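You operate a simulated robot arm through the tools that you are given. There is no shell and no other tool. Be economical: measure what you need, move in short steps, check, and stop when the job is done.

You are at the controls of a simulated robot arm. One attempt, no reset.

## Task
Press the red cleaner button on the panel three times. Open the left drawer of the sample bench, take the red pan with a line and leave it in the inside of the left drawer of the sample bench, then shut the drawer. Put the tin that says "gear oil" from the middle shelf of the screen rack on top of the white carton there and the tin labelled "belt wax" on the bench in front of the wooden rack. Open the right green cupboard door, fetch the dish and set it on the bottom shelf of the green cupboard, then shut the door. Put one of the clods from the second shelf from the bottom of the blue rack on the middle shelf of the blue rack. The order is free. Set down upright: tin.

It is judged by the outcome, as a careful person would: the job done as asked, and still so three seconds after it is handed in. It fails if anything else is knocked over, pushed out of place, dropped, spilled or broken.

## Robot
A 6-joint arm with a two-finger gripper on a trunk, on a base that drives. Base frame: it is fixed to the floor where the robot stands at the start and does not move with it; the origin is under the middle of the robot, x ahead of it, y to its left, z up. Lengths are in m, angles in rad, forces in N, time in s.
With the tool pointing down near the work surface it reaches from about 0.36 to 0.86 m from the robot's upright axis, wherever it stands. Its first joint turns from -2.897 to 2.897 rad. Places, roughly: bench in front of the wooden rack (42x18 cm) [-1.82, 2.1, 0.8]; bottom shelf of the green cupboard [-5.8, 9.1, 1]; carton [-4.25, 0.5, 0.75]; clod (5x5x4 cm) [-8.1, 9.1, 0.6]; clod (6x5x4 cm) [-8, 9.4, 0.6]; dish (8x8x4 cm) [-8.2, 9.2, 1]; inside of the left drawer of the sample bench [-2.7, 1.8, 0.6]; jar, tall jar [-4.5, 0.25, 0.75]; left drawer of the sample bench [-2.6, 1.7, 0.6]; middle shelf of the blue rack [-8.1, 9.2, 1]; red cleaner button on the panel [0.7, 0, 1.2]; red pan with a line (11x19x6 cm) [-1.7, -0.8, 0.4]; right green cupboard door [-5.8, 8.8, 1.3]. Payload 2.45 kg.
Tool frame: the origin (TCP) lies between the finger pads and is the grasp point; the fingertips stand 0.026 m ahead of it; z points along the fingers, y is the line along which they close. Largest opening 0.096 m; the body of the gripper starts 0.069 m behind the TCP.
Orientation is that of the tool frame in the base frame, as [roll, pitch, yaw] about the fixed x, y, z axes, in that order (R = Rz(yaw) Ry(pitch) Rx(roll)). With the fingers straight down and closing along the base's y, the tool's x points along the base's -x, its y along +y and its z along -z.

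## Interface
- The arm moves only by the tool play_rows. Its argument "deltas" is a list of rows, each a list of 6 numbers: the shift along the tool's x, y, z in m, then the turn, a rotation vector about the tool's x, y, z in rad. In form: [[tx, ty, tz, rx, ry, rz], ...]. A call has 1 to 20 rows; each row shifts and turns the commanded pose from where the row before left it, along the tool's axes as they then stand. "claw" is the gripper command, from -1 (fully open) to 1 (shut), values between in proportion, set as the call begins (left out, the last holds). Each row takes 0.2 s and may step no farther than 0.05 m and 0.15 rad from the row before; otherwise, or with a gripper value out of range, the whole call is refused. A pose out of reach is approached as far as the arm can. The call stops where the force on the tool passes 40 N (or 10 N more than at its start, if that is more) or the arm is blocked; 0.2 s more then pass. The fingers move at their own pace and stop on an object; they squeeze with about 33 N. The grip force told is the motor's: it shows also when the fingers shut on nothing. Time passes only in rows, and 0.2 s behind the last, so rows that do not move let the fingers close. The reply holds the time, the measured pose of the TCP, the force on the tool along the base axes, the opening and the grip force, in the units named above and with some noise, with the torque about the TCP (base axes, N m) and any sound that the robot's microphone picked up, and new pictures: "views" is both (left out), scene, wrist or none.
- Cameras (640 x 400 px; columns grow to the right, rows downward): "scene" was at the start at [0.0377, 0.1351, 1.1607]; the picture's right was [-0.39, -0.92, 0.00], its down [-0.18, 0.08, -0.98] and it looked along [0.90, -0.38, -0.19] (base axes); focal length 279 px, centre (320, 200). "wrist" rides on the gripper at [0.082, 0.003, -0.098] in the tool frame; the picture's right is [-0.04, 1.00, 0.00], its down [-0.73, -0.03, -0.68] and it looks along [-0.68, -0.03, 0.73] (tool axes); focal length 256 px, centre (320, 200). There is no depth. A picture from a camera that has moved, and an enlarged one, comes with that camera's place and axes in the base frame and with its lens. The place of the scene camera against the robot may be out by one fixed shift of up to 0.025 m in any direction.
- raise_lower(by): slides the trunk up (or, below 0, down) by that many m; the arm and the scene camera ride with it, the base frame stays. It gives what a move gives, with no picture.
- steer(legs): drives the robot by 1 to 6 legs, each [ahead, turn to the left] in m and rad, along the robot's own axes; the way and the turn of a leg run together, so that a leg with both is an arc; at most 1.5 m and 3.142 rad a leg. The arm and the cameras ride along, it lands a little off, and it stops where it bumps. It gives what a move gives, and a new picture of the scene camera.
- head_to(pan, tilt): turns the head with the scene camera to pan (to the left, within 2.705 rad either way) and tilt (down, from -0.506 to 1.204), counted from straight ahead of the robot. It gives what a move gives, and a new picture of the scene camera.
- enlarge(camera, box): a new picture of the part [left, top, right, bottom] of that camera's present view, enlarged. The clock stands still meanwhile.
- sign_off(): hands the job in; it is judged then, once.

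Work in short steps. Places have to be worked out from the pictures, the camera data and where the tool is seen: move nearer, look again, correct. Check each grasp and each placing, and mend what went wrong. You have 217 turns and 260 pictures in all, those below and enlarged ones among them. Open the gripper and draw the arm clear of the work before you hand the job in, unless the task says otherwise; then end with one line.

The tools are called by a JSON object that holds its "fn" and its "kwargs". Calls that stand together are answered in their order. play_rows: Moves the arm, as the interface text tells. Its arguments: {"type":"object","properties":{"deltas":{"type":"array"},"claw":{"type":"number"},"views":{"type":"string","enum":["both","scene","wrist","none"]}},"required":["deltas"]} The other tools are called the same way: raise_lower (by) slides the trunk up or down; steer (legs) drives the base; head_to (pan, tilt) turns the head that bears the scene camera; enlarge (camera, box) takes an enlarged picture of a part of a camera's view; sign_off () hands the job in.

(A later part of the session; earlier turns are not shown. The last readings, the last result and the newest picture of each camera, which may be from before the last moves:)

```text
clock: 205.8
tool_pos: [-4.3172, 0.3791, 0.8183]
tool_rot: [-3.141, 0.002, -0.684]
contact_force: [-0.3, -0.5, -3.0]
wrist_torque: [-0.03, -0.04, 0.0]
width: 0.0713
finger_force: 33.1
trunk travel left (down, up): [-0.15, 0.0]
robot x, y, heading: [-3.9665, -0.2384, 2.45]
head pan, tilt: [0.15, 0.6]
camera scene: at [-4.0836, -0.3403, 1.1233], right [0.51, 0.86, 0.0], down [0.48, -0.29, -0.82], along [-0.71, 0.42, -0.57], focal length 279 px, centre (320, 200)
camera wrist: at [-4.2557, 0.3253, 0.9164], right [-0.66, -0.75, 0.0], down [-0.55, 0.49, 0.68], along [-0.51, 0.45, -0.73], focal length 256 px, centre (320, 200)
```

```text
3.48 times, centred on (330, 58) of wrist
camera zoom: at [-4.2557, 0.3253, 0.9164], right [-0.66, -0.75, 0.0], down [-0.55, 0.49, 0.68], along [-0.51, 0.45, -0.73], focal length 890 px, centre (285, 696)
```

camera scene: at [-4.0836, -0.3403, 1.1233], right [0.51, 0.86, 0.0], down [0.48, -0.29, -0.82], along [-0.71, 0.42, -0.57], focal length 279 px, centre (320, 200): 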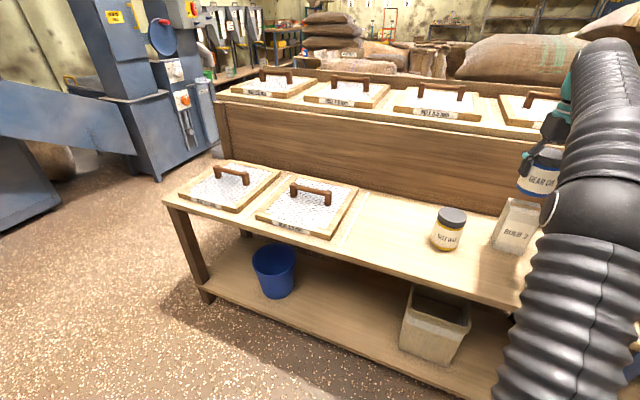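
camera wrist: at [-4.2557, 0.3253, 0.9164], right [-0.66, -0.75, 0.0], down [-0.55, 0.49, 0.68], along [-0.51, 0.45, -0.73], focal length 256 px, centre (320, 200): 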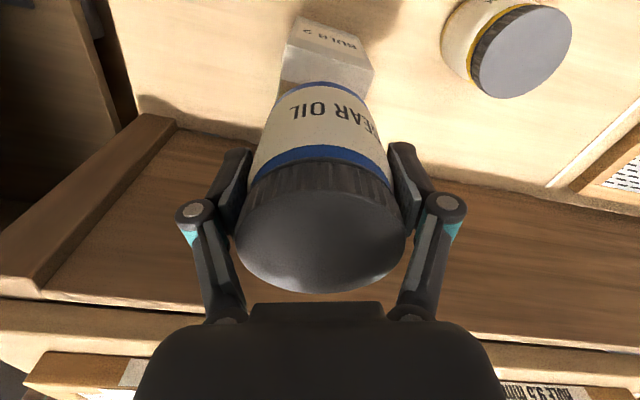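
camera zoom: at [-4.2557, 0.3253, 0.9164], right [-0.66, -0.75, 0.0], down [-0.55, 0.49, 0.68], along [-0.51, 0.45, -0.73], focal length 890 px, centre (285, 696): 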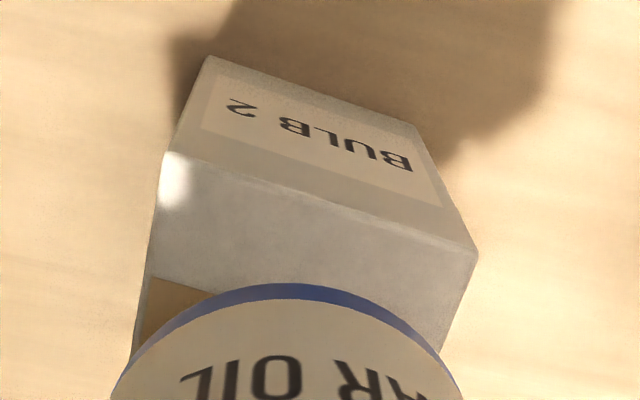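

Carton top is ~6.5 cm square centred at (-4.319, 0.377); the tin is within a few mm. I lower in small steps until contact.

{"fn": "play_rows", "kwargs": {"deltas": [[0, 0, 0.015, 0, 0, 0], [0, 0, 0.01, 0, 0, 0], [0, 0, 0.005, 0, 0, 0]], "views": "none"}}

{"fn": "enlarge", "kwargs": {"camera": "scene", "box": [430, 110, 630, 270]}}

```text
clock: 206.6
tool_pos: [-4.3176, 0.3792, 0.7886]
tool_rot: [3.14, 0.003, -0.681]
contact_force: [0.1, -0.6, -2.9]
wrist_torque: [-0.02, -0.03, -0.01]
width: 0.0714
finger_force: 33.1
trunk travel left (down, up): [-0.15, 0.0]
robot x, y, heading: [-3.9645, -0.2423, 2.448]
head pan, tilt: [0.15, 0.6]
```

```text
2.50 times, centred on (530, 190) of scene
camera zoom: at [-4.0833, -0.3403, 1.1233], right [0.51, 0.86, 0.0], down [0.48, -0.29, -0.82], along [-0.71, 0.42, -0.57], focal length 697 px, centre (-205, 225)
```

zoom: 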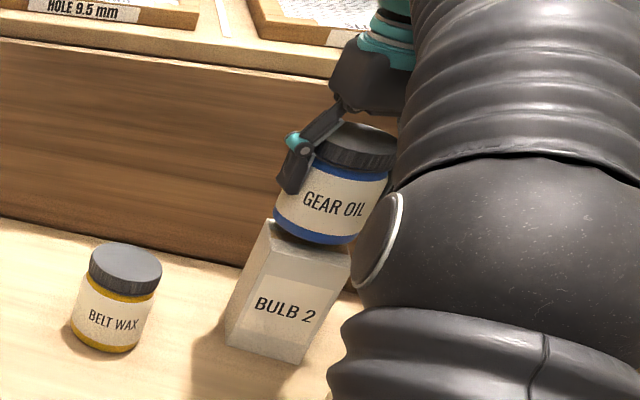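

I enlarge strongly on the tin/carton interface to check centering before release.

{"fn": "enlarge", "kwargs": {"camera": "scene", "box": [490, 140, 590, 230]}}

{"fn": "enlarge", "kwargs": {"camera": "wrist", "box": [240, 0, 420, 115]}}

```text
4.44 times, centred on (540, 185) of scene
camera zoom: at [-4.0833, -0.3403, 1.1233], right [0.51, 0.86, 0.0], down [0.48, -0.29, -0.82], along [-0.71, 0.42, -0.57], focal length 1239 px, centre (-658, 267)
```

zoom: 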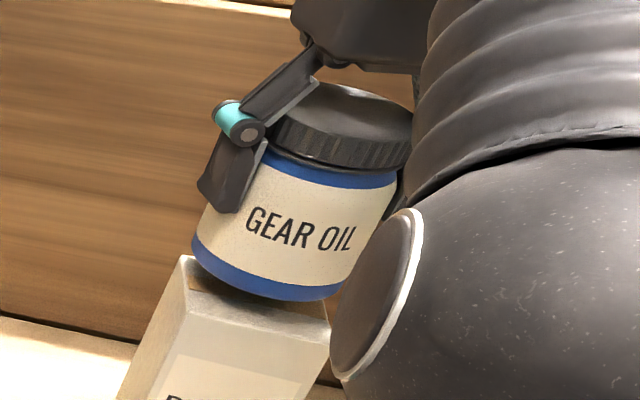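

```text
3.48 times, centred on (330, 58) of wrist
camera zoom: at [-4.2568, 0.3255, 0.8871], right [-0.66, -0.75, 0.0], down [-0.55, 0.49, 0.68], along [-0.51, 0.45, -0.73], focal length 890 px, centre (285, 696)
```

zoom: 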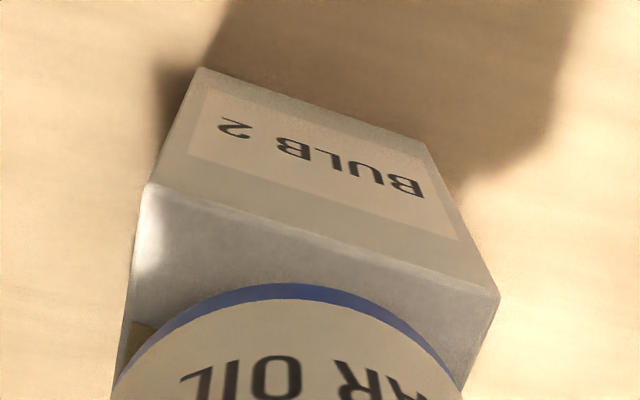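

Both views agree the carton top is nearer z≈0.705, and the tin is centred within ~4 mm. I continue lowering toward contact.

{"fn": "play_rows", "kwargs": {"deltas": [[-0.001, -0.001, 0.012, 0, 0, 0], [0, 0, 0.006, 0, 0, 0], [0, 0, 0.004, 0, 0, 0]], "views": "none"}}

{"fn": "enlarge", "kwargs": {"camera": "scene", "box": [490, 140, 590, 230]}}

```text
clock: 207.4
tool_pos: [-4.3173, 0.3817, 0.7709]
tool_rot: [-3.14, 0.009, -0.686]
contact_force: [-1.2, 3.0, 22.6]
wrist_torque: [0.13, 0.08, 0.01]
width: 0.0717
finger_force: 33.6
trunk travel left (down, up): [-0.15, 0.0]
robot x, y, heading: [-3.9656, -0.2406, 2.454]
head pan, tilt: [0.15, 0.6]
```

```text
4.44 times, centred on (540, 185) of scene
camera zoom: at [-4.0827, -0.3414, 1.1238], right [0.51, 0.86, 0.0], down [0.48, -0.29, -0.83], along [-0.71, 0.42, -0.56], focal length 1239 px, centre (-658, 267)
```

zoom: 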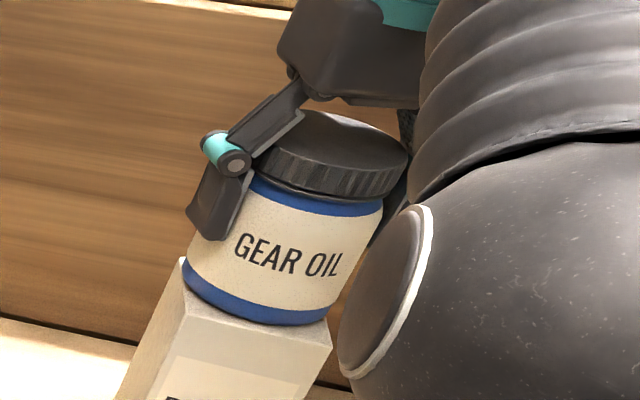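

Tin rests on the carton, well centred. I relieve the pressure, open, and lift away.

{"fn": "play_rows", "kwargs": {"deltas": [[0, 0, -0.003, 0, 0, 0], [0, 0, 0, 0, 0, 0]], "views": "none"}}

{"fn": "play_rows", "kwargs": {"deltas": [[0, 0, 0, 0, 0, 0], [0, 0, 0, 0, 0, 0], [0, 0, 0, 0, 0, 0]], "claw": -1, "views": "wrist"}}

```text
clock: 208.0
tool_pos: [-4.3178, 0.3813, 0.7714]
tool_rot: [3.142, 0.001, -0.683]
contact_force: [-0.8, 5.0, 15.0]
wrist_torque: [0.65, 0.3, -0.03]
width: 0.0715
finger_force: 33.3
trunk travel left (down, up): [-0.15, 0.0]
robot x, y, heading: [-3.967, -0.2387, 2.451]
head pan, tilt: [0.15, 0.6]
```

```text
clock: 208.8
tool_pos: [-4.3177, 0.3812, 0.77]
tool_rot: [-3.141, 0.002, -0.683]
contact_force: [-0.6, 0.1, -0.9]
wrist_torque: [0.02, 0.01, 0.02]
width: 0.096
finger_force: 0.1
trunk travel left (down, up): [-0.15, 0.0]
robot x, y, heading: [-3.9627, -0.2426, 2.454]
head pan, tilt: [0.15, 0.6]
camera wrist: at [-4.2568, 0.3271, 0.8691], right [-0.66, -0.75, 0.0], down [-0.55, 0.49, 0.68], along [-0.51, 0.45, -0.73], focal length 256 px, centre (320, 200)
```

wrist: 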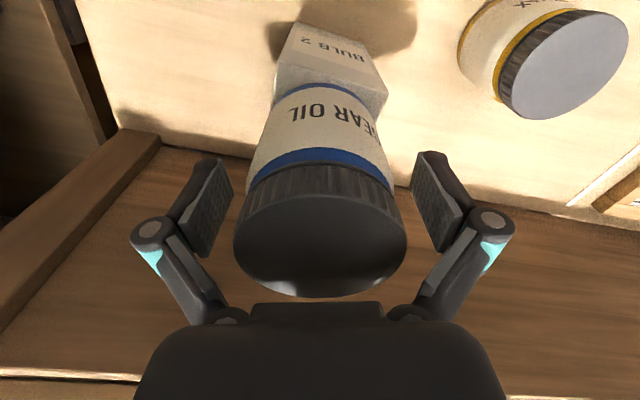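

Released and stable. Lift up in steps, then draw back toward the robot.

{"fn": "play_rows", "kwargs": {"deltas": [[0, 0, -0.03, 0, 0, 0], [0, 0, -0.03, 0, 0, 0], [0.03, 0, -0.02, 0, 0, 0], [0.04, 0, -0.01, 0, 0, 0], [0.05, 0, 0, 0, 0, 0]]}}

{"fn": "enlarge", "kwargs": {"camera": "scene", "box": [400, 120, 640, 300]}}

```text
clock: 210.0
tool_pos: [-4.2266, 0.3059, 0.8613]
tool_rot: [-3.141, 0.0, -0.682]
contact_force: [0.7, 0.5, -1.6]
wrist_torque: [-0.06, -0.04, -0.02]
width: 0.0959
finger_force: 0.1
trunk travel left (down, up): [-0.15, 0.0]
robot x, y, heading: [-3.9672, -0.2397, 2.449]
head pan, tilt: [0.15, 0.6]
camera scene: at [-4.0836, -0.34, 1.1233], right [0.51, 0.86, 0.0], down [0.48, -0.29, -0.82], along [-0.71, 0.42, -0.57], focal length 279 px, centre (320, 200)
camera wrist: at [-4.1651, 0.2517, 0.9599], right [-0.66, -0.75, 0.0], down [-0.55, 0.49, 0.68], along [-0.51, 0.45, -0.73], focal length 256 px, centre (320, 200)
```

scene: 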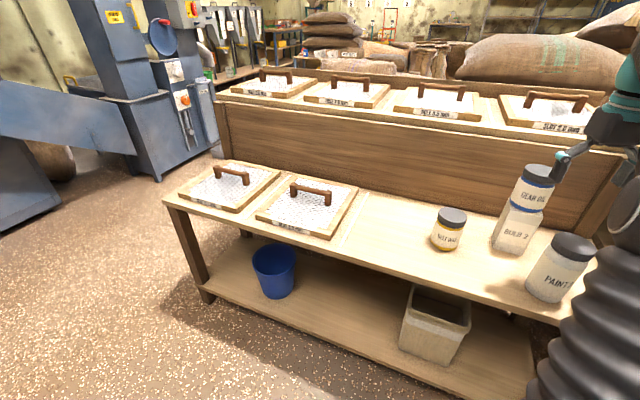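
wrist: 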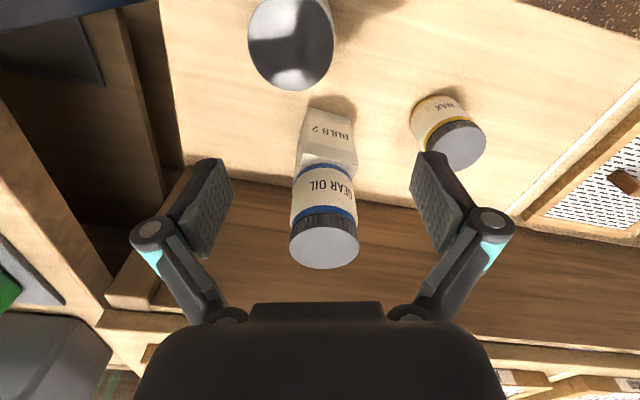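

```text
2.22 times, centred on (520, 210) of scene
camera zoom: at [-4.0836, -0.34, 1.1233], right [0.51, 0.86, 0.0], down [0.48, -0.29, -0.82], along [-0.71, 0.42, -0.57], focal length 619 px, centre (-124, 178)
```

zoom: 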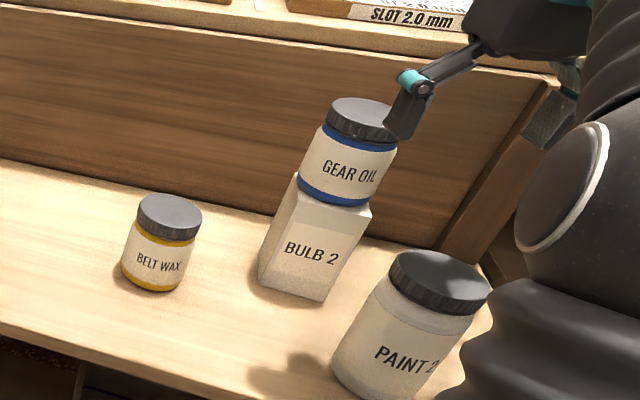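

Gear oil stands squarely on the carton. Belt wax measured at (-4.401, 0.233); I move above it.

{"fn": "play_rows", "kwargs": {"deltas": [[-0.0223, 0.0417, 0, 0, 0, 0], [-0.0223, 0.0417, 0, 0, 0, 0], [-0.0223, 0.0417, 0, 0, 0, 0], [-0.0223, 0.0417, 0, 0, 0, 0], [0, 0, 0.045, 0, 0, 0], [0, 0, 0.045, 0, 0, 0]], "views": "wrist"}}

```text
clock: 211.4
tool_pos: [-4.3992, 0.2325, 0.7719]
tool_rot: [3.14, 0.003, -0.683]
contact_force: [-0.4, -0.3, -0.4]
wrist_torque: [0.0, 0.0, 0.0]
width: 0.096
finger_force: 0.0
trunk travel left (down, up): [-0.15, 0.0]
robot x, y, heading: [-3.9672, -0.2404, 2.457]
head pan, tilt: [0.15, 0.6]
camera wrist: at [-4.3375, 0.1783, 0.8694], right [-0.66, -0.75, 0.0], down [-0.55, 0.49, 0.68], along [-0.51, 0.45, -0.73], focal length 256 px, centre (320, 200)
```

wrist: 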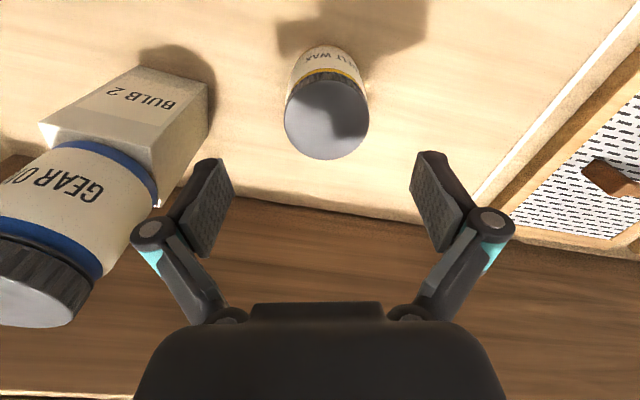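

Nearly aligned; correct 6 mm and descend around the belt wax tin.

{"fn": "play_rows", "kwargs": {"deltas": [[-0.005, 0.004, 0.04, 0, 0, 0], [0, 0, 0.045, 0, 0, 0], [0, 0, 0.025, 0, 0, 0], [0, 0, 0.02, 0, 0, 0]], "views": "wrist"}}

```text
clock: 212.4
tool_pos: [-4.405, 0.2315, 0.641]
tool_rot: [-3.141, 0.003, -0.684]
contact_force: [-0.4, -0.7, 0.1]
wrist_torque: [0.03, 0.0, 0.01]
width: 0.0961
finger_force: 0.1
trunk travel left (down, up): [-0.15, 0.0]
robot x, y, heading: [-3.9636, -0.2388, 2.449]
head pan, tilt: [0.15, 0.6]
camera wrist: at [-4.3433, 0.1781, 0.7396], right [-0.66, -0.75, 0.0], down [-0.55, 0.49, 0.68], along [-0.51, 0.45, -0.73], focal length 256 px, centre (320, 200)
```

wrist: 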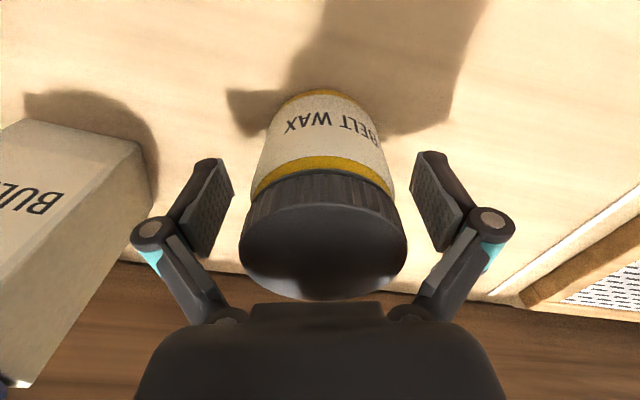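

Aligned. Close, then lift.

{"fn": "play_rows", "kwargs": {"deltas": [[0, 0, 0, 0, 0, 0], [0, 0, 0, 0, 0, 0], [0, 0, 0, 0, 0, 0]], "claw": 1, "views": "none"}}

{"fn": "play_rows", "kwargs": {"deltas": [[0, 0, -0.02, 0, 0, 0], [0, 0, -0.04, 0, 0, 0], [0, 0, -0.04, 0, 0, 0], [0, 0, -0.04, 0, 0, 0], [0, 0, -0.04, 0, 0, 0], [0, 0, -0.04, 0, 0, 0]], "views": "scene"}}

```text
clock: 213.2
tool_pos: [-4.4046, 0.2316, 0.6417]
tool_rot: [3.142, 0.001, -0.685]
contact_force: [-1.4, -2.4, 3.8]
wrist_torque: [0.07, -0.01, 0.08]
width: 0.0712
finger_force: 32.9
trunk travel left (down, up): [-0.15, 0.0]
robot x, y, heading: [-3.9651, -0.2382, 2.453]
head pan, tilt: [0.15, 0.6]
```

```text
clock: 214.6
tool_pos: [-4.4064, 0.2304, 0.8612]
tool_rot: [-3.141, 0.001, -0.684]
contact_force: [0.4, 0.3, -4.4]
wrist_torque: [-0.02, -0.02, -0.02]
width: 0.0709
finger_force: 33.0
trunk travel left (down, up): [-0.15, 0.0]
robot x, y, heading: [-3.9669, -0.241, 2.453]
head pan, tilt: [0.15, 0.6]
camera scene: at [-4.0835, -0.3403, 1.1232], right [0.51, 0.86, 0.0], down [0.48, -0.29, -0.82], along [-0.71, 0.42, -0.57], focal length 279 px, centre (320, 200)
```

scene: 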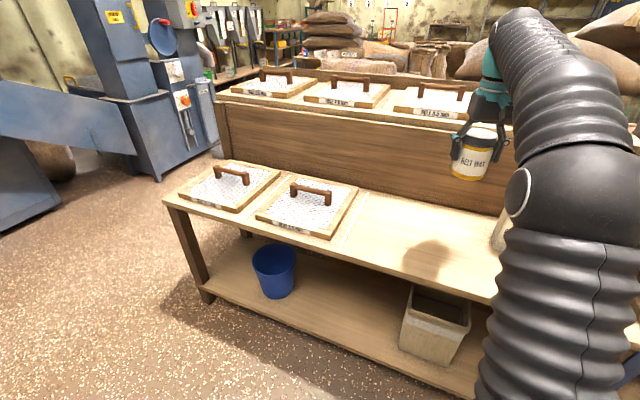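

Belt wax held. I back away from the rack, draw the tin in close, then drive to the wooden rack end of the sample bench.

{"fn": "steer", "kwargs": {"legs": [[-0.35, 0]]}}

{"fn": "play_rows", "kwargs": {"deltas": [[0.045, 0, 0, 0, 0, 0], [0.045, 0, 0, 0, 0, 0], [0.045, 0, 0, 0, 0, 0], [0.045, 0, 0, 0, 0, 0]], "views": "scene"}}

```text
clock: 216.9
tool_pos: [-4.1342, 0.0088, 0.8612]
tool_rot: [-3.141, 0.001, -0.69]
contact_force: [-0.6, 0.5, -3.3]
wrist_torque: [0.02, -0.02, 0.0]
width: 0.071
finger_force: 32.7
trunk travel left (down, up): [-0.15, 0.0]
robot x, y, heading: [-3.6978, -0.4626, 2.443]
head pan, tilt: [0.15, 0.6]
camera scene: at [-3.8151, -0.5628, 1.1233], right [0.52, 0.85, 0.0], down [0.48, -0.29, -0.82], along [-0.71, 0.43, -0.57], focal length 279 px, centre (320, 200)
```

scene: 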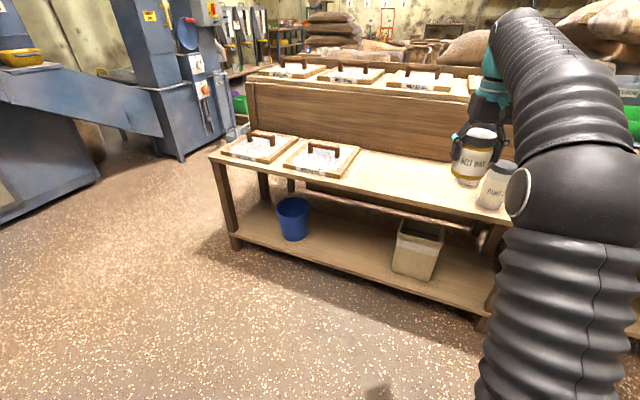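

```text
clock: 217.9
tool_pos: [-3.9965, -0.1067, 0.8601]
tool_rot: [3.141, 0.0, -0.691]
contact_force: [-0.7, 1.4, -4.4]
wrist_torque: [-0.07, -0.05, 0.0]
width: 0.071
finger_force: 32.8
trunk travel left (down, up): [-0.15, 0.0]
robot x, y, heading: [-3.6966, -0.4595, 2.449]
head pan, tilt: [0.15, 0.6]
camera scene: at [-3.8154, -0.5625, 1.1233], right [0.52, 0.85, 0.0], down [0.48, -0.29, -0.82], along [-0.71, 0.43, -0.57], focal length 279 px, centre (320, 200)
```

scene: 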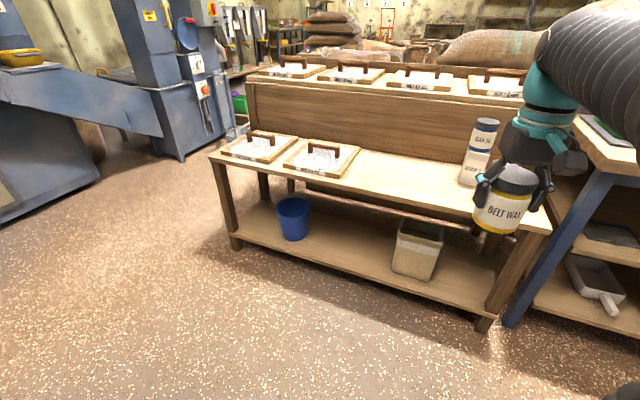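

Gear oil is still standing on the carton. Now drive to the point in front of the wooden rack and turn to face it.

{"fn": "steer", "kwargs": {"legs": [[0, -1.861], [1.44, 0], [1.44, 0], [0, 1.6]]}}

{"fn": "head_to", "kwargs": {"pan": -0.1, "tilt": 0.35}}

```text
clock: 240.2
tool_pos: [-1.4491, 1.4932, 0.8602]
tool_rot: [3.141, 0.002, -0.968]
contact_force: [-0.5, 0.7, -4.0]
wrist_torque: [0.0, 0.01, -0.02]
width: 0.0705
finger_force: 33.1
trunk travel left (down, up): [-0.15, 0.0]
robot x, y, heading: [-1.2586, 1.0689, 2.164]
head pan, tilt: [0.15, 0.6]
camera scene: at [-1.404, 1.0085, 1.1233], right [0.73, 0.68, 0.0], down [0.38, -0.41, -0.82], along [-0.56, 0.61, -0.57], focal length 279 px, centre (320, 200)
```

scene: 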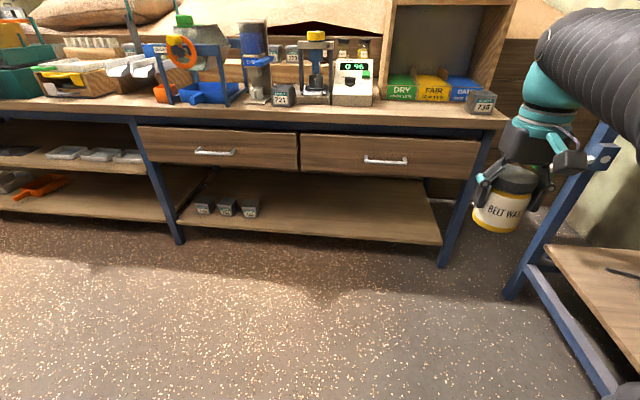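

```text
clock: 241.0
tool_pos: [-1.4491, 1.493, 0.8606]
tool_rot: [-3.14, 0.002, -0.969]
contact_force: [-0.2, 0.8, -3.5]
wrist_torque: [0.0, -0.05, 0.0]
width: 0.0708
finger_force: 32.7
trunk travel left (down, up): [-0.15, 0.0]
robot x, y, heading: [-1.2602, 1.0687, 2.168]
head pan, tilt: [-0.099, 0.351]
camera scene: at [-1.3885, 1.0254, 1.146], right [0.88, 0.48, 0.0], down [0.16, -0.3, -0.94], along [-0.45, 0.82, -0.34], focal length 279 px, centre (320, 200)
```

scene: 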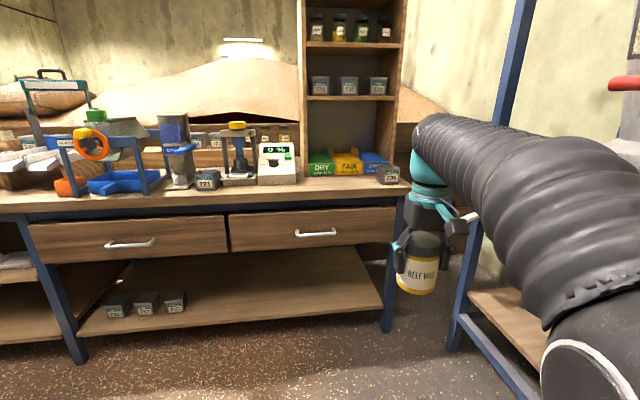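

The wooden rack stands on the bench's right end with the DRY/FAIR/DAMP boxes at its foot. I enlarge the free space in front of it.

{"fn": "enlarge", "kwargs": {"camera": "scene", "box": [250, 120, 430, 235]}}

```text
3.48 times, centred on (340, 178) of scene
camera zoom: at [-1.3885, 1.0254, 1.146], right [0.88, 0.48, 0.0], down [0.16, -0.3, -0.94], along [-0.45, 0.82, -0.34], focal length 969 px, centre (250, 278)
```

zoom: 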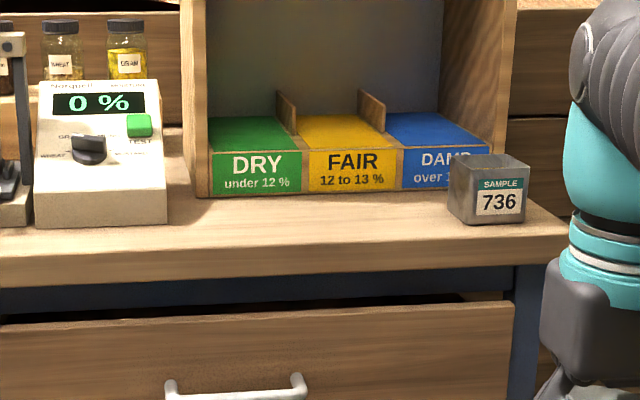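

Free strip in front of the boxes, ~0.23 m deep, bench top ≈0.816. Target about (-1.825, 2.065). I raise the tin and drive forward 0.5 m.

{"fn": "play_rows", "kwargs": {"deltas": [[0, 0, -0.04, 0, 0, 0], [0, 0, -0.04, 0, 0, 0]], "views": "none"}}

{"fn": "steer", "kwargs": {"legs": [[0.5, 0.0]]}}

```text
clock: 241.6
tool_pos: [-1.4492, 1.494, 0.9409]
tool_rot: [3.141, 0.002, -0.969]
contact_force: [-0.8, 0.7, -4.0]
wrist_torque: [-0.03, -0.02, 0.01]
width: 0.0707
finger_force: 33.1
trunk travel left (down, up): [-0.15, 0.0]
robot x, y, heading: [-1.2551, 1.0669, 2.168]
head pan, tilt: [-0.099, 0.351]
```

```text
clock: 244.5
tool_pos: [-1.7245, 1.9003, 0.9418]
tool_rot: [-3.14, 0.002, -0.969]
contact_force: [-0.1, 0.6, -3.7]
wrist_torque: [-0.05, -0.01, -0.03]
width: 0.0709
finger_force: 33.0
trunk travel left (down, up): [-0.15, 0.0]
robot x, y, heading: [-1.5316, 1.4737, 2.165]
head pan, tilt: [-0.099, 0.351]
camera scene: at [-1.6635, 1.4308, 1.1461], right [0.88, 0.48, 0.0], down [0.16, -0.3, -0.94], along [-0.45, 0.83, -0.34], focal length 279 px, centre (320, 200)
```

scene: 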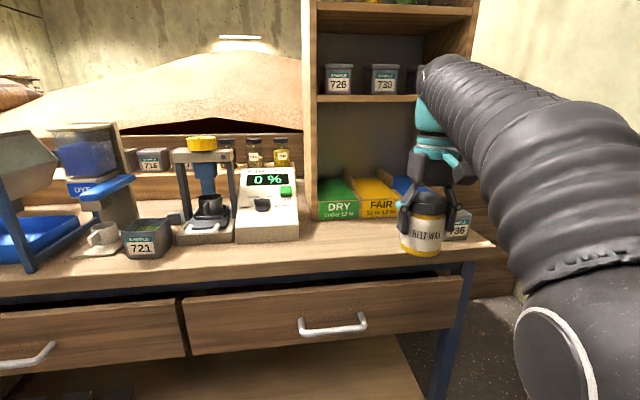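

I extend the tin over the free spot (about -1.84, 2.06).

{"fn": "play_rows", "kwargs": {"deltas": [[-0.0394, 0.001, 0.005, 0, 0, 0], [-0.0394, 0.001, 0.005, 0, 0, 0], [-0.0394, 0.001, 0.005, 0, 0, 0], [-0.0394, 0.001, 0.005, 0, 0, 0], [-0.0394, 0.001, 0.005, 0, 0, 0]]}}

```text
clock: 245.7
tool_pos: [-1.839, 2.0578, 0.9134]
tool_rot: [-3.141, 0.004, -0.969]
contact_force: [-0.3, -0.9, -1.8]
wrist_torque: [0.06, 0.04, 0.01]
width: 0.0705
finger_force: 33.3
trunk travel left (down, up): [-0.15, 0.0]
robot x, y, heading: [-1.5363, 1.4682, 2.165]
head pan, tilt: [-0.099, 0.351]
camera scene: at [-1.6632, 1.4303, 1.1461], right [0.88, 0.48, 0.0], down [0.16, -0.3, -0.94], along [-0.45, 0.83, -0.34], focal length 279 px, centre (320, 200)
camera wrist: at [-1.7966, 1.9876, 1.0125], right [-0.85, -0.53, 0.0], down [-0.39, 0.62, 0.68], along [-0.36, 0.58, -0.73], focal length 256 px, centre (320, 200)
```

scene: 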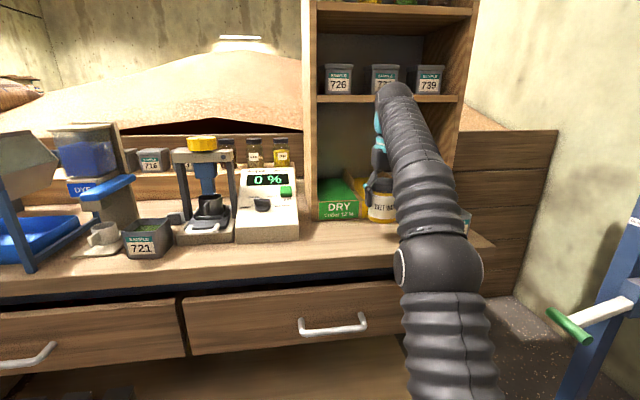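
wrist: 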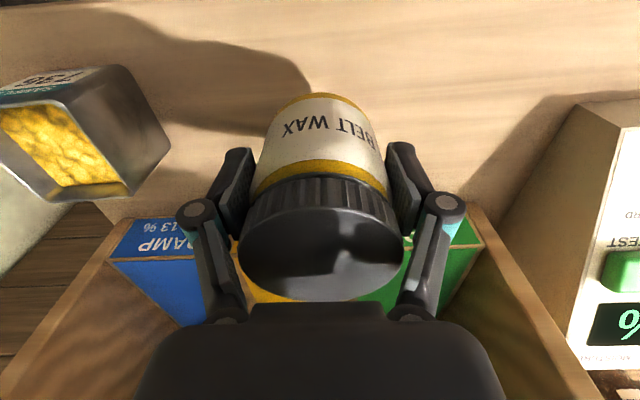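

Clear area below, between the 736 pot and the meter. I lower toward the bench until contact.

{"fn": "play_rows", "kwargs": {"deltas": [[0, 0, 0.02, 0, 0, 0], [0, 0, 0.01, 0, 0, 0], [0, 0, 0.005, 0, 0, 0]], "views": "wrist"}}

```text
clock: 246.5
tool_pos: [-1.8405, 2.0595, 0.88]
tool_rot: [3.141, 0.0, -0.969]
contact_force: [0.2, 0.5, -3.3]
wrist_torque: [-0.05, 0.0, 0.02]
width: 0.0706
finger_force: 33.5
trunk travel left (down, up): [-0.15, 0.0]
robot x, y, heading: [-1.5376, 1.4706, 2.162]
head pan, tilt: [-0.099, 0.351]
camera wrist: at [-1.7967, 1.9907, 0.9788], right [-0.85, -0.53, 0.0], down [-0.39, 0.62, 0.68], along [-0.36, 0.58, -0.73], focal length 256 px, centre (320, 200)
```

wrist: 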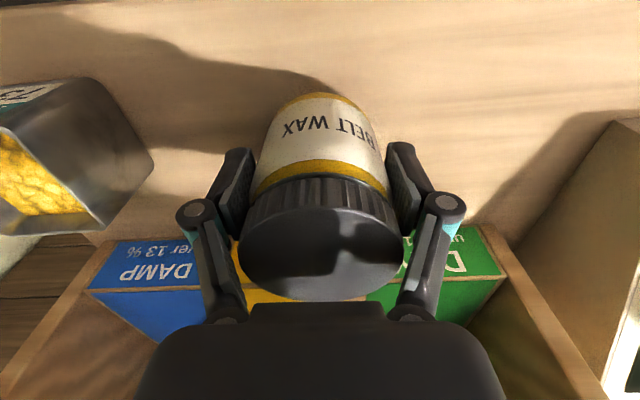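

Still a bit above. Continue in 5–8 mm steps until the force shows.

{"fn": "play_rows", "kwargs": {"deltas": [[0, 0, 0.008, 0, 0, 0], [0, 0, 0.005, 0, 0, 0], [0, 0, 0.005, 0, 0, 0]], "views": "none"}}

```text
clock: 247.3
tool_pos: [-1.8405, 2.0591, 0.8626]
tool_rot: [3.141, 0.0, -0.97]
contact_force: [0.2, 0.8, -3.7]
wrist_torque: [0.04, -0.01, 0.01]
width: 0.0706
finger_force: 33.0
trunk travel left (down, up): [-0.15, 0.0]
robot x, y, heading: [-1.5341, 1.4727, 2.168]
head pan, tilt: [-0.099, 0.351]
```

{"fn": "play_rows", "kwargs": {"deltas": [[0, 0, 0.005, 0, 0, 0], [0, 0, 0.004, 0, 0, 0], [0, 0, 0.004, 0, 0, 0]], "views": "wrist"}}

```text
clock: 248.1
tool_pos: [-1.8399, 2.0585, 0.8569]
tool_rot: [-3.139, 0.017, -0.97]
contact_force: [1.3, -4.2, 13.3]
wrist_torque: [-0.53, -0.19, -0.05]
width: 0.0708
finger_force: 32.2
trunk travel left (down, up): [-0.15, 0.0]
robot x, y, heading: [-1.5349, 1.4724, 2.167]
head pan, tilt: [-0.099, 0.351]
stopped in row 3: the force on the tool passed its limit at 47 N (the readings are from after the stop); the commanded pose is now the measured one
camera wrist: at [-1.7954, 1.9878, 0.9543], right [-0.85, -0.53, 0.0], down [-0.39, 0.61, 0.69], along [-0.37, 0.58, -0.72], focal length 256 px, centre (320, 200)
```

wrist: 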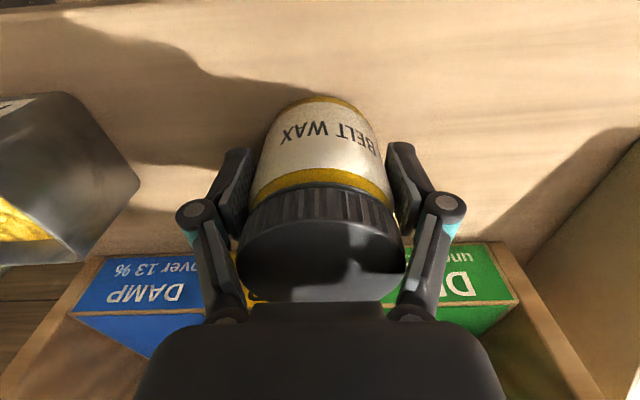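

Contact: the tin stands on the bench (top ≈0.80). I relieve 2 mm, open and lift away.

{"fn": "play_rows", "kwargs": {"deltas": [[0, 0, -0.002, 0, 0, 0], [0, 0, 0, 0, 0, 0]], "views": "none"}}

{"fn": "play_rows", "kwargs": {"deltas": [[0, 0, 0, 0, 0, 0], [0, 0, 0, 0, 0, 0], [0, 0, 0, 0, 0, 0], [0, 0, -0.03, 0, 0, 0], [0, 0, -0.03, 0, 0, 0], [0.03, 0, -0.02, 0, 0, 0], [0.045, 0, 0, 0, 0, 0], [0.045, 0, 0, 0, 0, 0]], "claw": -1}}

```text
clock: 248.7
tool_pos: [-1.8409, 2.0609, 0.8568]
tool_rot: [-3.139, 0.012, -0.968]
contact_force: [-0.7, -1.2, 1.1]
wrist_torque: [-0.2, -0.02, -0.03]
width: 0.0706
finger_force: 33.1
trunk travel left (down, up): [-0.15, 0.0]
robot x, y, heading: [-1.533, 1.4712, 2.171]
head pan, tilt: [-0.099, 0.351]
```

```text
clock: 250.5
tool_pos: [-1.7723, 1.9608, 0.936]
tool_rot: [3.141, 0.011, -0.968]
contact_force: [-0.5, 0.3, -0.3]
wrist_torque: [-0.07, -0.06, 0.03]
width: 0.096
finger_force: 0.1
trunk travel left (down, up): [-0.15, 0.0]
robot x, y, heading: [-1.5337, 1.4757, 2.168]
head pan, tilt: [-0.099, 0.351]
camera scene: at [-1.6638, 1.4313, 1.146], right [0.88, 0.48, 0.0], down [0.16, -0.3, -0.94], along [-0.45, 0.83, -0.34], focal length 279 px, centre (320, 200)
camera wrist: at [-1.7287, 1.8904, 1.0337], right [-0.85, -0.53, 0.0], down [-0.39, 0.61, 0.69], along [-0.37, 0.58, -0.73], focal length 256 px, centre (320, 200)
```

scene: 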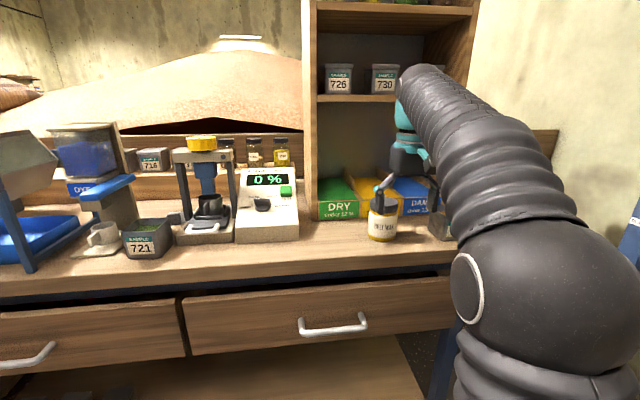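
wrist: 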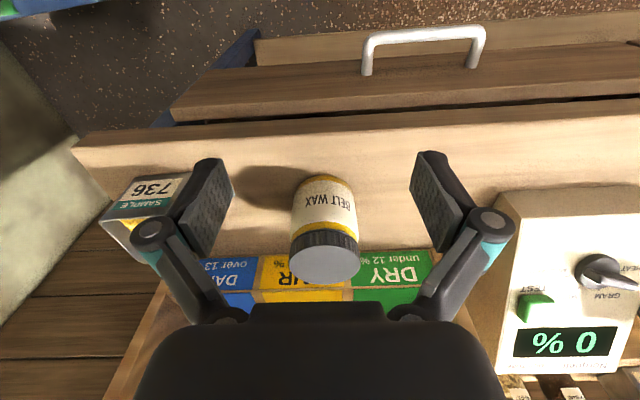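

Belt wax stands upright on the bench in front of the wooden rack. I back off, tuck the arm, and drive round to the passage left of the screen rack.

{"fn": "steer", "kwargs": {"legs": [[-0.5, 0]]}}

{"fn": "play_rows", "kwargs": {"deltas": [[0.045, 0, 0, 0, 0, 0], [0.045, 0, 0, 0, 0, 0]], "views": "none"}}

{"fn": "steer", "kwargs": {"legs": [[0, 1.577], [1.43, 0], [1.43, 0], [0, -0.27], [1.5, 0], [0.2, -0.9]]}}

{"fn": "head_to", "kwargs": {"pan": 0.0, "tilt": 0.2}}

```text
clock: 253.5
tool_pos: [-1.4836, 1.5372, 0.9368]
tool_rot: [-3.14, 0.012, -0.97]
contact_force: [1.5, 0.1, -0.4]
wrist_torque: [-0.02, 0.0, 0.0]
width: 0.0958
finger_force: 0.1
trunk travel left (down, up): [-0.15, 0.0]
robot x, y, heading: [-1.2488, 1.05, 2.17]
head pan, tilt: [-0.099, 0.351]
camera scene: at [-1.3765, 1.007, 1.1461], right [0.88, 0.47, 0.0], down [0.16, -0.3, -0.94], along [-0.45, 0.83, -0.34], focal length 279 px, centre (320, 200)
```

scene: 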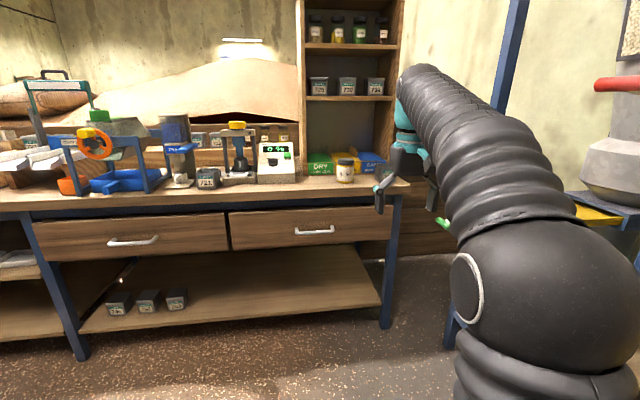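

```text
clock: 254.1
tool_pos: [-1.4338, 1.4633, 0.9356]
tool_rot: [-3.141, 0.008, -0.972]
contact_force: [0.0, 0.6, -0.8]
wrist_torque: [-0.06, -0.03, -0.02]
width: 0.0959
finger_force: 0.0
trunk travel left (down, up): [-0.15, 0.0]
robot x, y, heading: [-1.2482, 1.0503, 2.165]
head pan, tilt: [-0.099, 0.351]
```

```text
clock: 282.0
tool_pos: [-5.5676, -0.7354, 0.9352]
tool_rot: [-3.14, 0.012, -0.543]
contact_force: [-0.7, -1.2, 0.2]
wrist_torque: [0.01, 0.0, -0.01]
width: 0.0963
finger_force: 0.1
trunk travel left (down, up): [-0.15, 0.0]
robot x, y, heading: [-5.2281, -1.0366, 2.592]
head pan, tilt: [-0.099, 0.351]
camera scene: at [-5.3204, -1.1319, 1.1461], right [0.6, 0.8, 0.0], down [0.27, -0.21, -0.94], along [-0.75, 0.57, -0.34], focal length 279 px, centre (320, 200)
```

scene: 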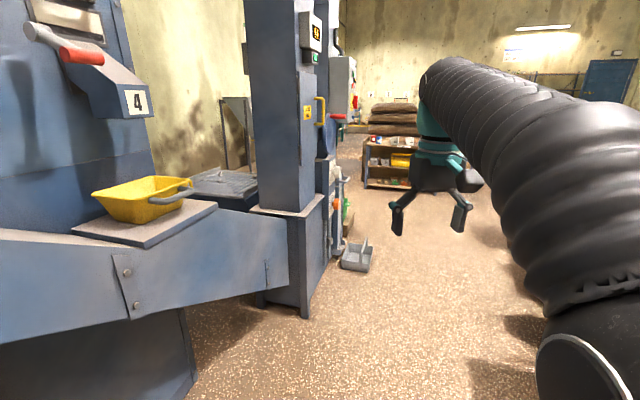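

```text
clock: 282.7
tool_pos: [-5.5691, -0.736, 0.9359]
tool_rot: [-3.14, 0.012, -0.542]
contact_force: [-0.9, -0.4, -1.2]
wrist_torque: [-0.02, -0.04, 0.0]
width: 0.096
finger_force: 0.1
trunk travel left (down, up): [-0.15, 0.0]
robot x, y, heading: [-5.2294, -1.0373, 2.593]
head pan, tilt: [0.0, 0.201]
camera scene: at [-5.3257, -1.1395, 1.16], right [0.52, 0.85, 0.0], down [0.17, -0.1, -0.98], along [-0.84, 0.51, -0.2], focal length 279 px, centre (320, 200)
```

scene: 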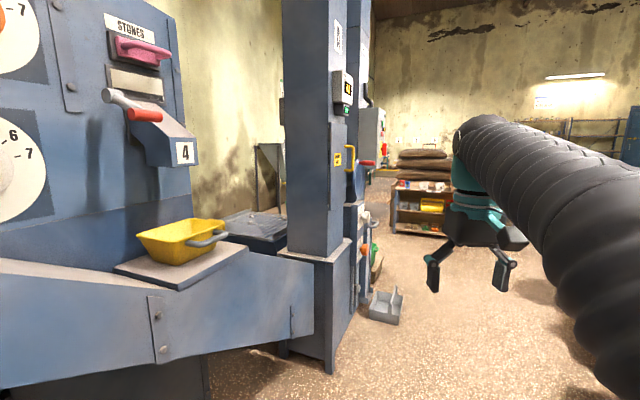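

The passage opens ahead-right. I turn to heading ~2.2 and look along it.

{"fn": "steer", "kwargs": {"legs": [[0.25, 0], [0, -0.6]]}}

{"fn": "head_to", "kwargs": {"pan": 0.35, "tilt": 0.2}}

```text
clock: 286.2
tool_pos: [-5.5556, -0.4643, 0.9367]
tool_rot: [-3.14, 0.012, -1.142]
contact_force: [-0.2, 0.4, 0.3]
wrist_torque: [-0.01, 0.0, 0.01]
width: 0.096
finger_force: 0.0
trunk travel left (down, up): [-0.15, 0.0]
robot x, y, heading: [-5.4461, -0.905, 1.997]
head pan, tilt: [0.0, 0.201]
camera scene: at [-5.5896, -0.9246, 1.1601], right [0.91, 0.41, 0.0], down [0.08, -0.18, -0.98], along [-0.4, 0.89, -0.2], focal length 279 px, centre (320, 200)
```

scene: 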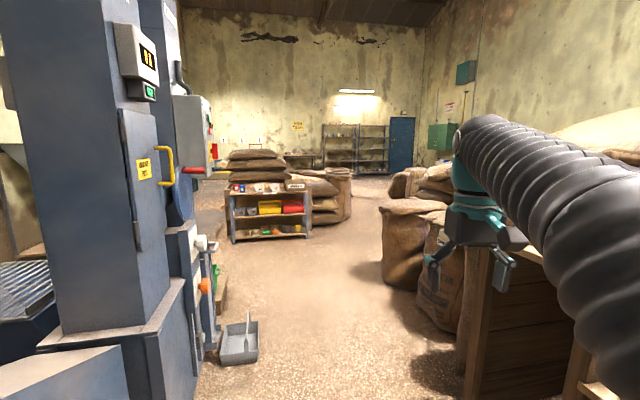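

```text
clock: 287.0
tool_pos: [-5.5558, -0.4644, 0.9353]
tool_rot: [-3.14, 0.012, -1.143]
contact_force: [-0.5, 0.0, 0.1]
wrist_torque: [0.02, 0.0, 0.0]
width: 0.096
finger_force: 0.2
trunk travel left (down, up): [-0.15, 0.0]
robot x, y, heading: [-5.4432, -0.9026, 1.991]
head pan, tilt: [0.351, 0.201]
camera scene: at [-5.6164, -0.9429, 1.1601], right [0.72, 0.7, 0.0], down [0.14, -0.14, -0.98], along [-0.68, 0.7, -0.2], focal length 279 px, centre (320, 200)
```

scene: 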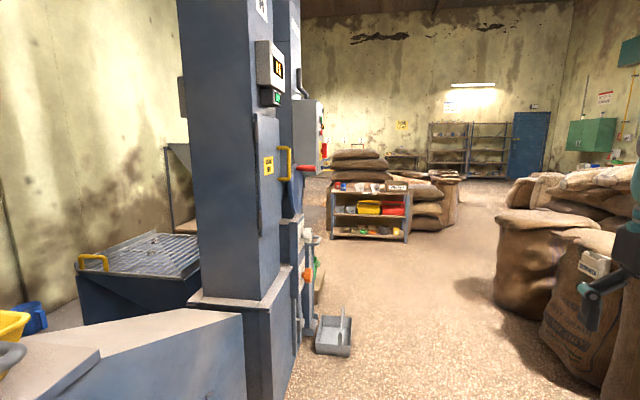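

The corridor between the sacks leads to the blue racks and green cupboard at the far wall. I drive in stages along its middle.

{"fn": "steer", "kwargs": {"legs": [[0, 0.047], [1.35, 0], [0, -0.235], [0.9, 0]]}}

{"fn": "head_to", "kwargs": {"pan": 0.1, "tilt": 0.2}}

```text
clock: 299.4
tool_pos: [-6.2631, 1.6392, 0.9354]
tool_rot: [-3.14, 0.011, -1.351]
contact_force: [1.0, -1.0, -0.2]
wrist_torque: [-0.03, -0.01, -0.01]
width: 0.0959
finger_force: 0.0
trunk travel left (down, up): [-0.15, 0.0]
robot x, y, heading: [-6.2406, 1.1826, 1.786]
head pan, tilt: [0.351, 0.201]
camera scene: at [-6.4223, 1.1863, 1.1601], right [0.84, 0.54, 0.0], down [0.11, -0.17, -0.98], along [-0.53, 0.83, -0.2], focal length 279 px, centre (320, 200)
```

scene: 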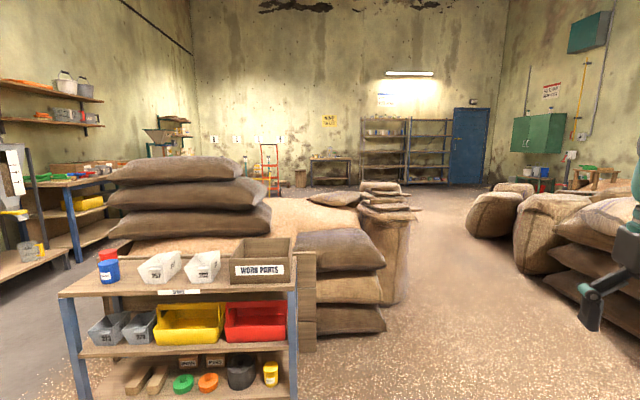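

```text
clock: 300.1
tool_pos: [-6.2619, 1.6387, 0.9359]
tool_rot: [-3.141, 0.012, -1.348]
contact_force: [0.2, 0.0, -0.3]
wrist_torque: [-0.03, 0.01, 0.0]
width: 0.096
finger_force: 0.1
trunk travel left (down, up): [-0.15, 0.0]
robot x, y, heading: [-6.24, 1.1876, 1.787]
head pan, tilt: [0.099, 0.201]
camera scene: at [-6.4013, 1.1963, 1.1601], right [0.95, 0.31, 0.0], down [0.06, -0.19, -0.98], along [-0.31, 0.93, -0.2], focal length 279 px, centre (320, 200)
```

scene: 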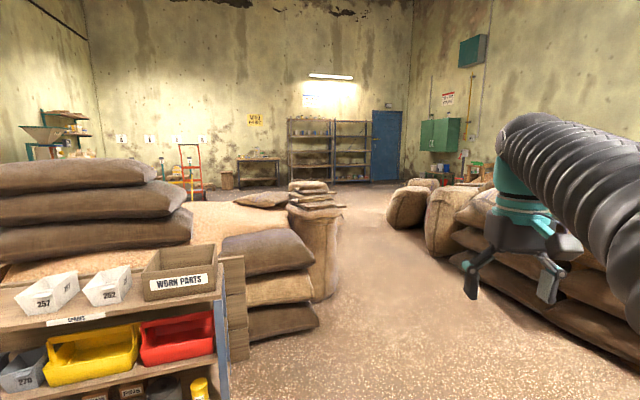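

Corridor centre around x≈-6.54 at y≈3. I continue straight through it.

{"fn": "steer", "kwargs": {"legs": [[0, -0.068], [1.02, 0], [1.01, 0], [0, -0.03], [1.0, 0], [1.0, 0]]}}

```text
clock: 302.7
tool_pos: [-6.2313, 1.8091, 0.9353]
tool_rot: [3.141, 0.013, -1.472]
contact_force: [1.5, 0.5, -0.3]
wrist_torque: [-0.01, 0.12, 0.0]
width: 0.0963
finger_force: 0.0
trunk travel left (down, up): [-0.15, 0.0]
robot x, y, heading: [-6.2762, 1.3552, 1.495]
head pan, tilt: [0.099, 0.201]
stopped in leg 2: the robot was blocked; the commanded pose is now the measured one
camera scene: at [-6.4252, 1.4135, 1.1603], right [1.0, 0.03, 0.0], down [0.0, -0.2, -0.98], along [-0.03, 0.98, -0.2], focal length 279 px, centre (320, 200)
```

scene: 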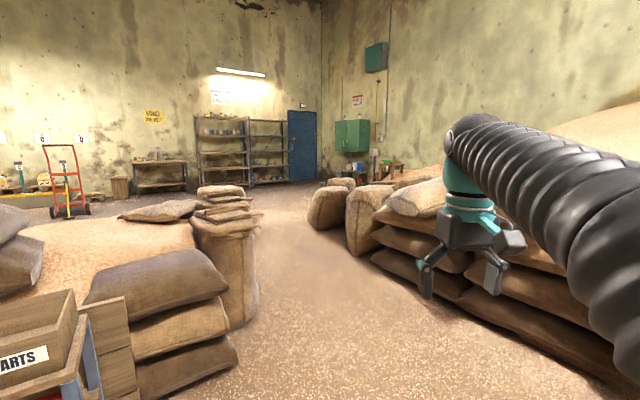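

Bumped something and got turned right. I look down around the base on both sides.

{"fn": "head_to", "kwargs": {"pan": -0.7, "tilt": 1.0}}

{"fn": "head_to", "kwargs": {"pan": 0.9, "tilt": 1.0}}

```text
clock: 303.8
tool_pos: [-6.2326, 1.8077, 0.9354]
tool_rot: [-3.14, 0.011, -1.47]
contact_force: [0.5, -0.7, 0.5]
wrist_torque: [0.01, 0.04, -0.01]
width: 0.0956
finger_force: 0.2
trunk travel left (down, up): [-0.15, 0.0]
robot x, y, heading: [-6.2759, 1.3521, 1.504]
head pan, tilt: [-0.7, 1.0]
camera scene: at [-6.3754, 1.3705, 1.0914], right [0.72, -0.7, 0.0], down [-0.59, -0.6, -0.54], along [0.38, 0.39, -0.84], focal length 279 px, centre (320, 200)
```

scene: 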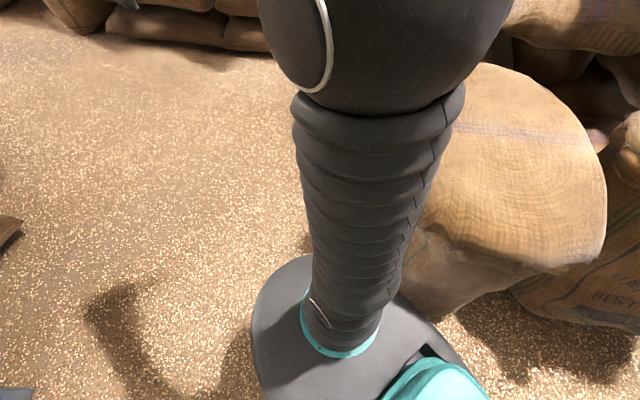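

```text
clock: 305.5
tool_pos: [-6.2319, 1.8078, 0.936]
tool_rot: [3.141, 0.012, -1.468]
contact_force: [1.1, 0.0, 0.3]
wrist_torque: [-0.03, 0.0, -0.01]
width: 0.0961
finger_force: 0.0
trunk travel left (down, up): [-0.15, 0.0]
robot x, y, heading: [-6.2766, 1.3561, 1.5]
head pan, tilt: [0.901, 1.0]
camera scene: at [-6.4753, 1.3675, 1.0913], right [0.68, 0.74, 0.0], down [0.62, -0.57, -0.54], along [-0.4, 0.36, -0.84], focal length 279 px, centre (320, 200)
```

scene: 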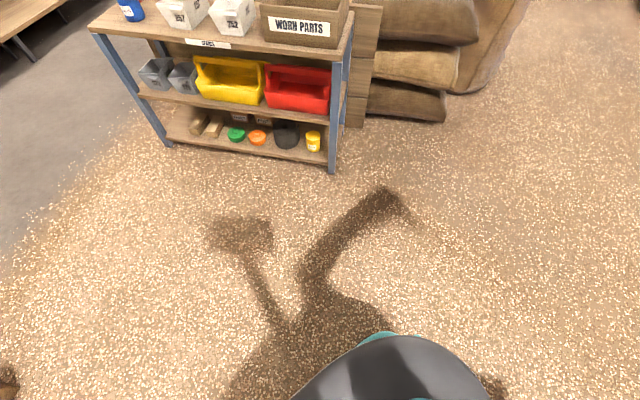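

I'm touching the right-hand sack. I back off, shift left to x≈-6.58 and go on up the middle.

{"fn": "steer", "kwargs": {"legs": [[-0.25, 0], [0, 0.416], [0.845, 0], [0, -0.36]]}}

{"fn": "head_to", "kwargs": {"pan": -0.15, "tilt": 0.5}}

```text
clock: 313.7
tool_pos: [-6.5467, 2.3473, 0.935]
tool_rot: [3.141, 0.012, -1.422]
contact_force: [-0.3, 0.0, -0.2]
wrist_torque: [0.01, -0.02, 0.0]
width: 0.0962
finger_force: 0.1
trunk travel left (down, up): [-0.15, 0.0]
robot x, y, heading: [-6.5677, 1.8924, 1.546]
head pan, tilt: [0.901, 1.0]
camera scene: at [-6.7689, 1.8962, 1.0913], right [0.64, 0.77, 0.0], down [0.65, -0.54, -0.54], along [-0.42, 0.35, -0.84], focal length 279 px, centre (320, 200)
```

scene: 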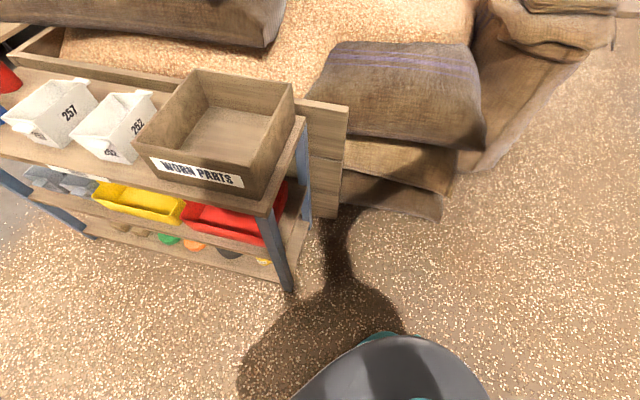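

```text
clock: 315.0
tool_pos: [-6.5469, 2.3469, 0.9355]
tool_rot: [3.14, 0.012, -1.421]
contact_force: [0.4, -0.7, -0.3]
wrist_torque: [0.01, 0.01, -0.01]
width: 0.0962
finger_force: 0.1
trunk travel left (down, up): [-0.15, 0.0]
robot x, y, heading: [-6.5706, 1.8949, 1.542]
head pan, tilt: [-0.15, 0.499]
camera scene: at [-6.6997, 1.9412, 1.1323], right [0.98, -0.17, 0.0], down [-0.08, -0.47, -0.88], along [0.15, 0.86, -0.48], focal length 279 px, centre (320, 200)
```

scene: 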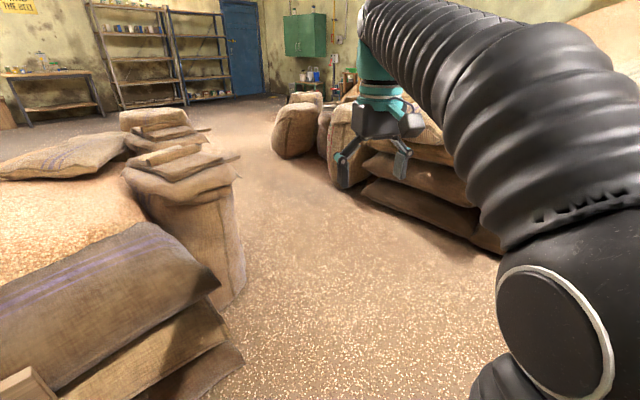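

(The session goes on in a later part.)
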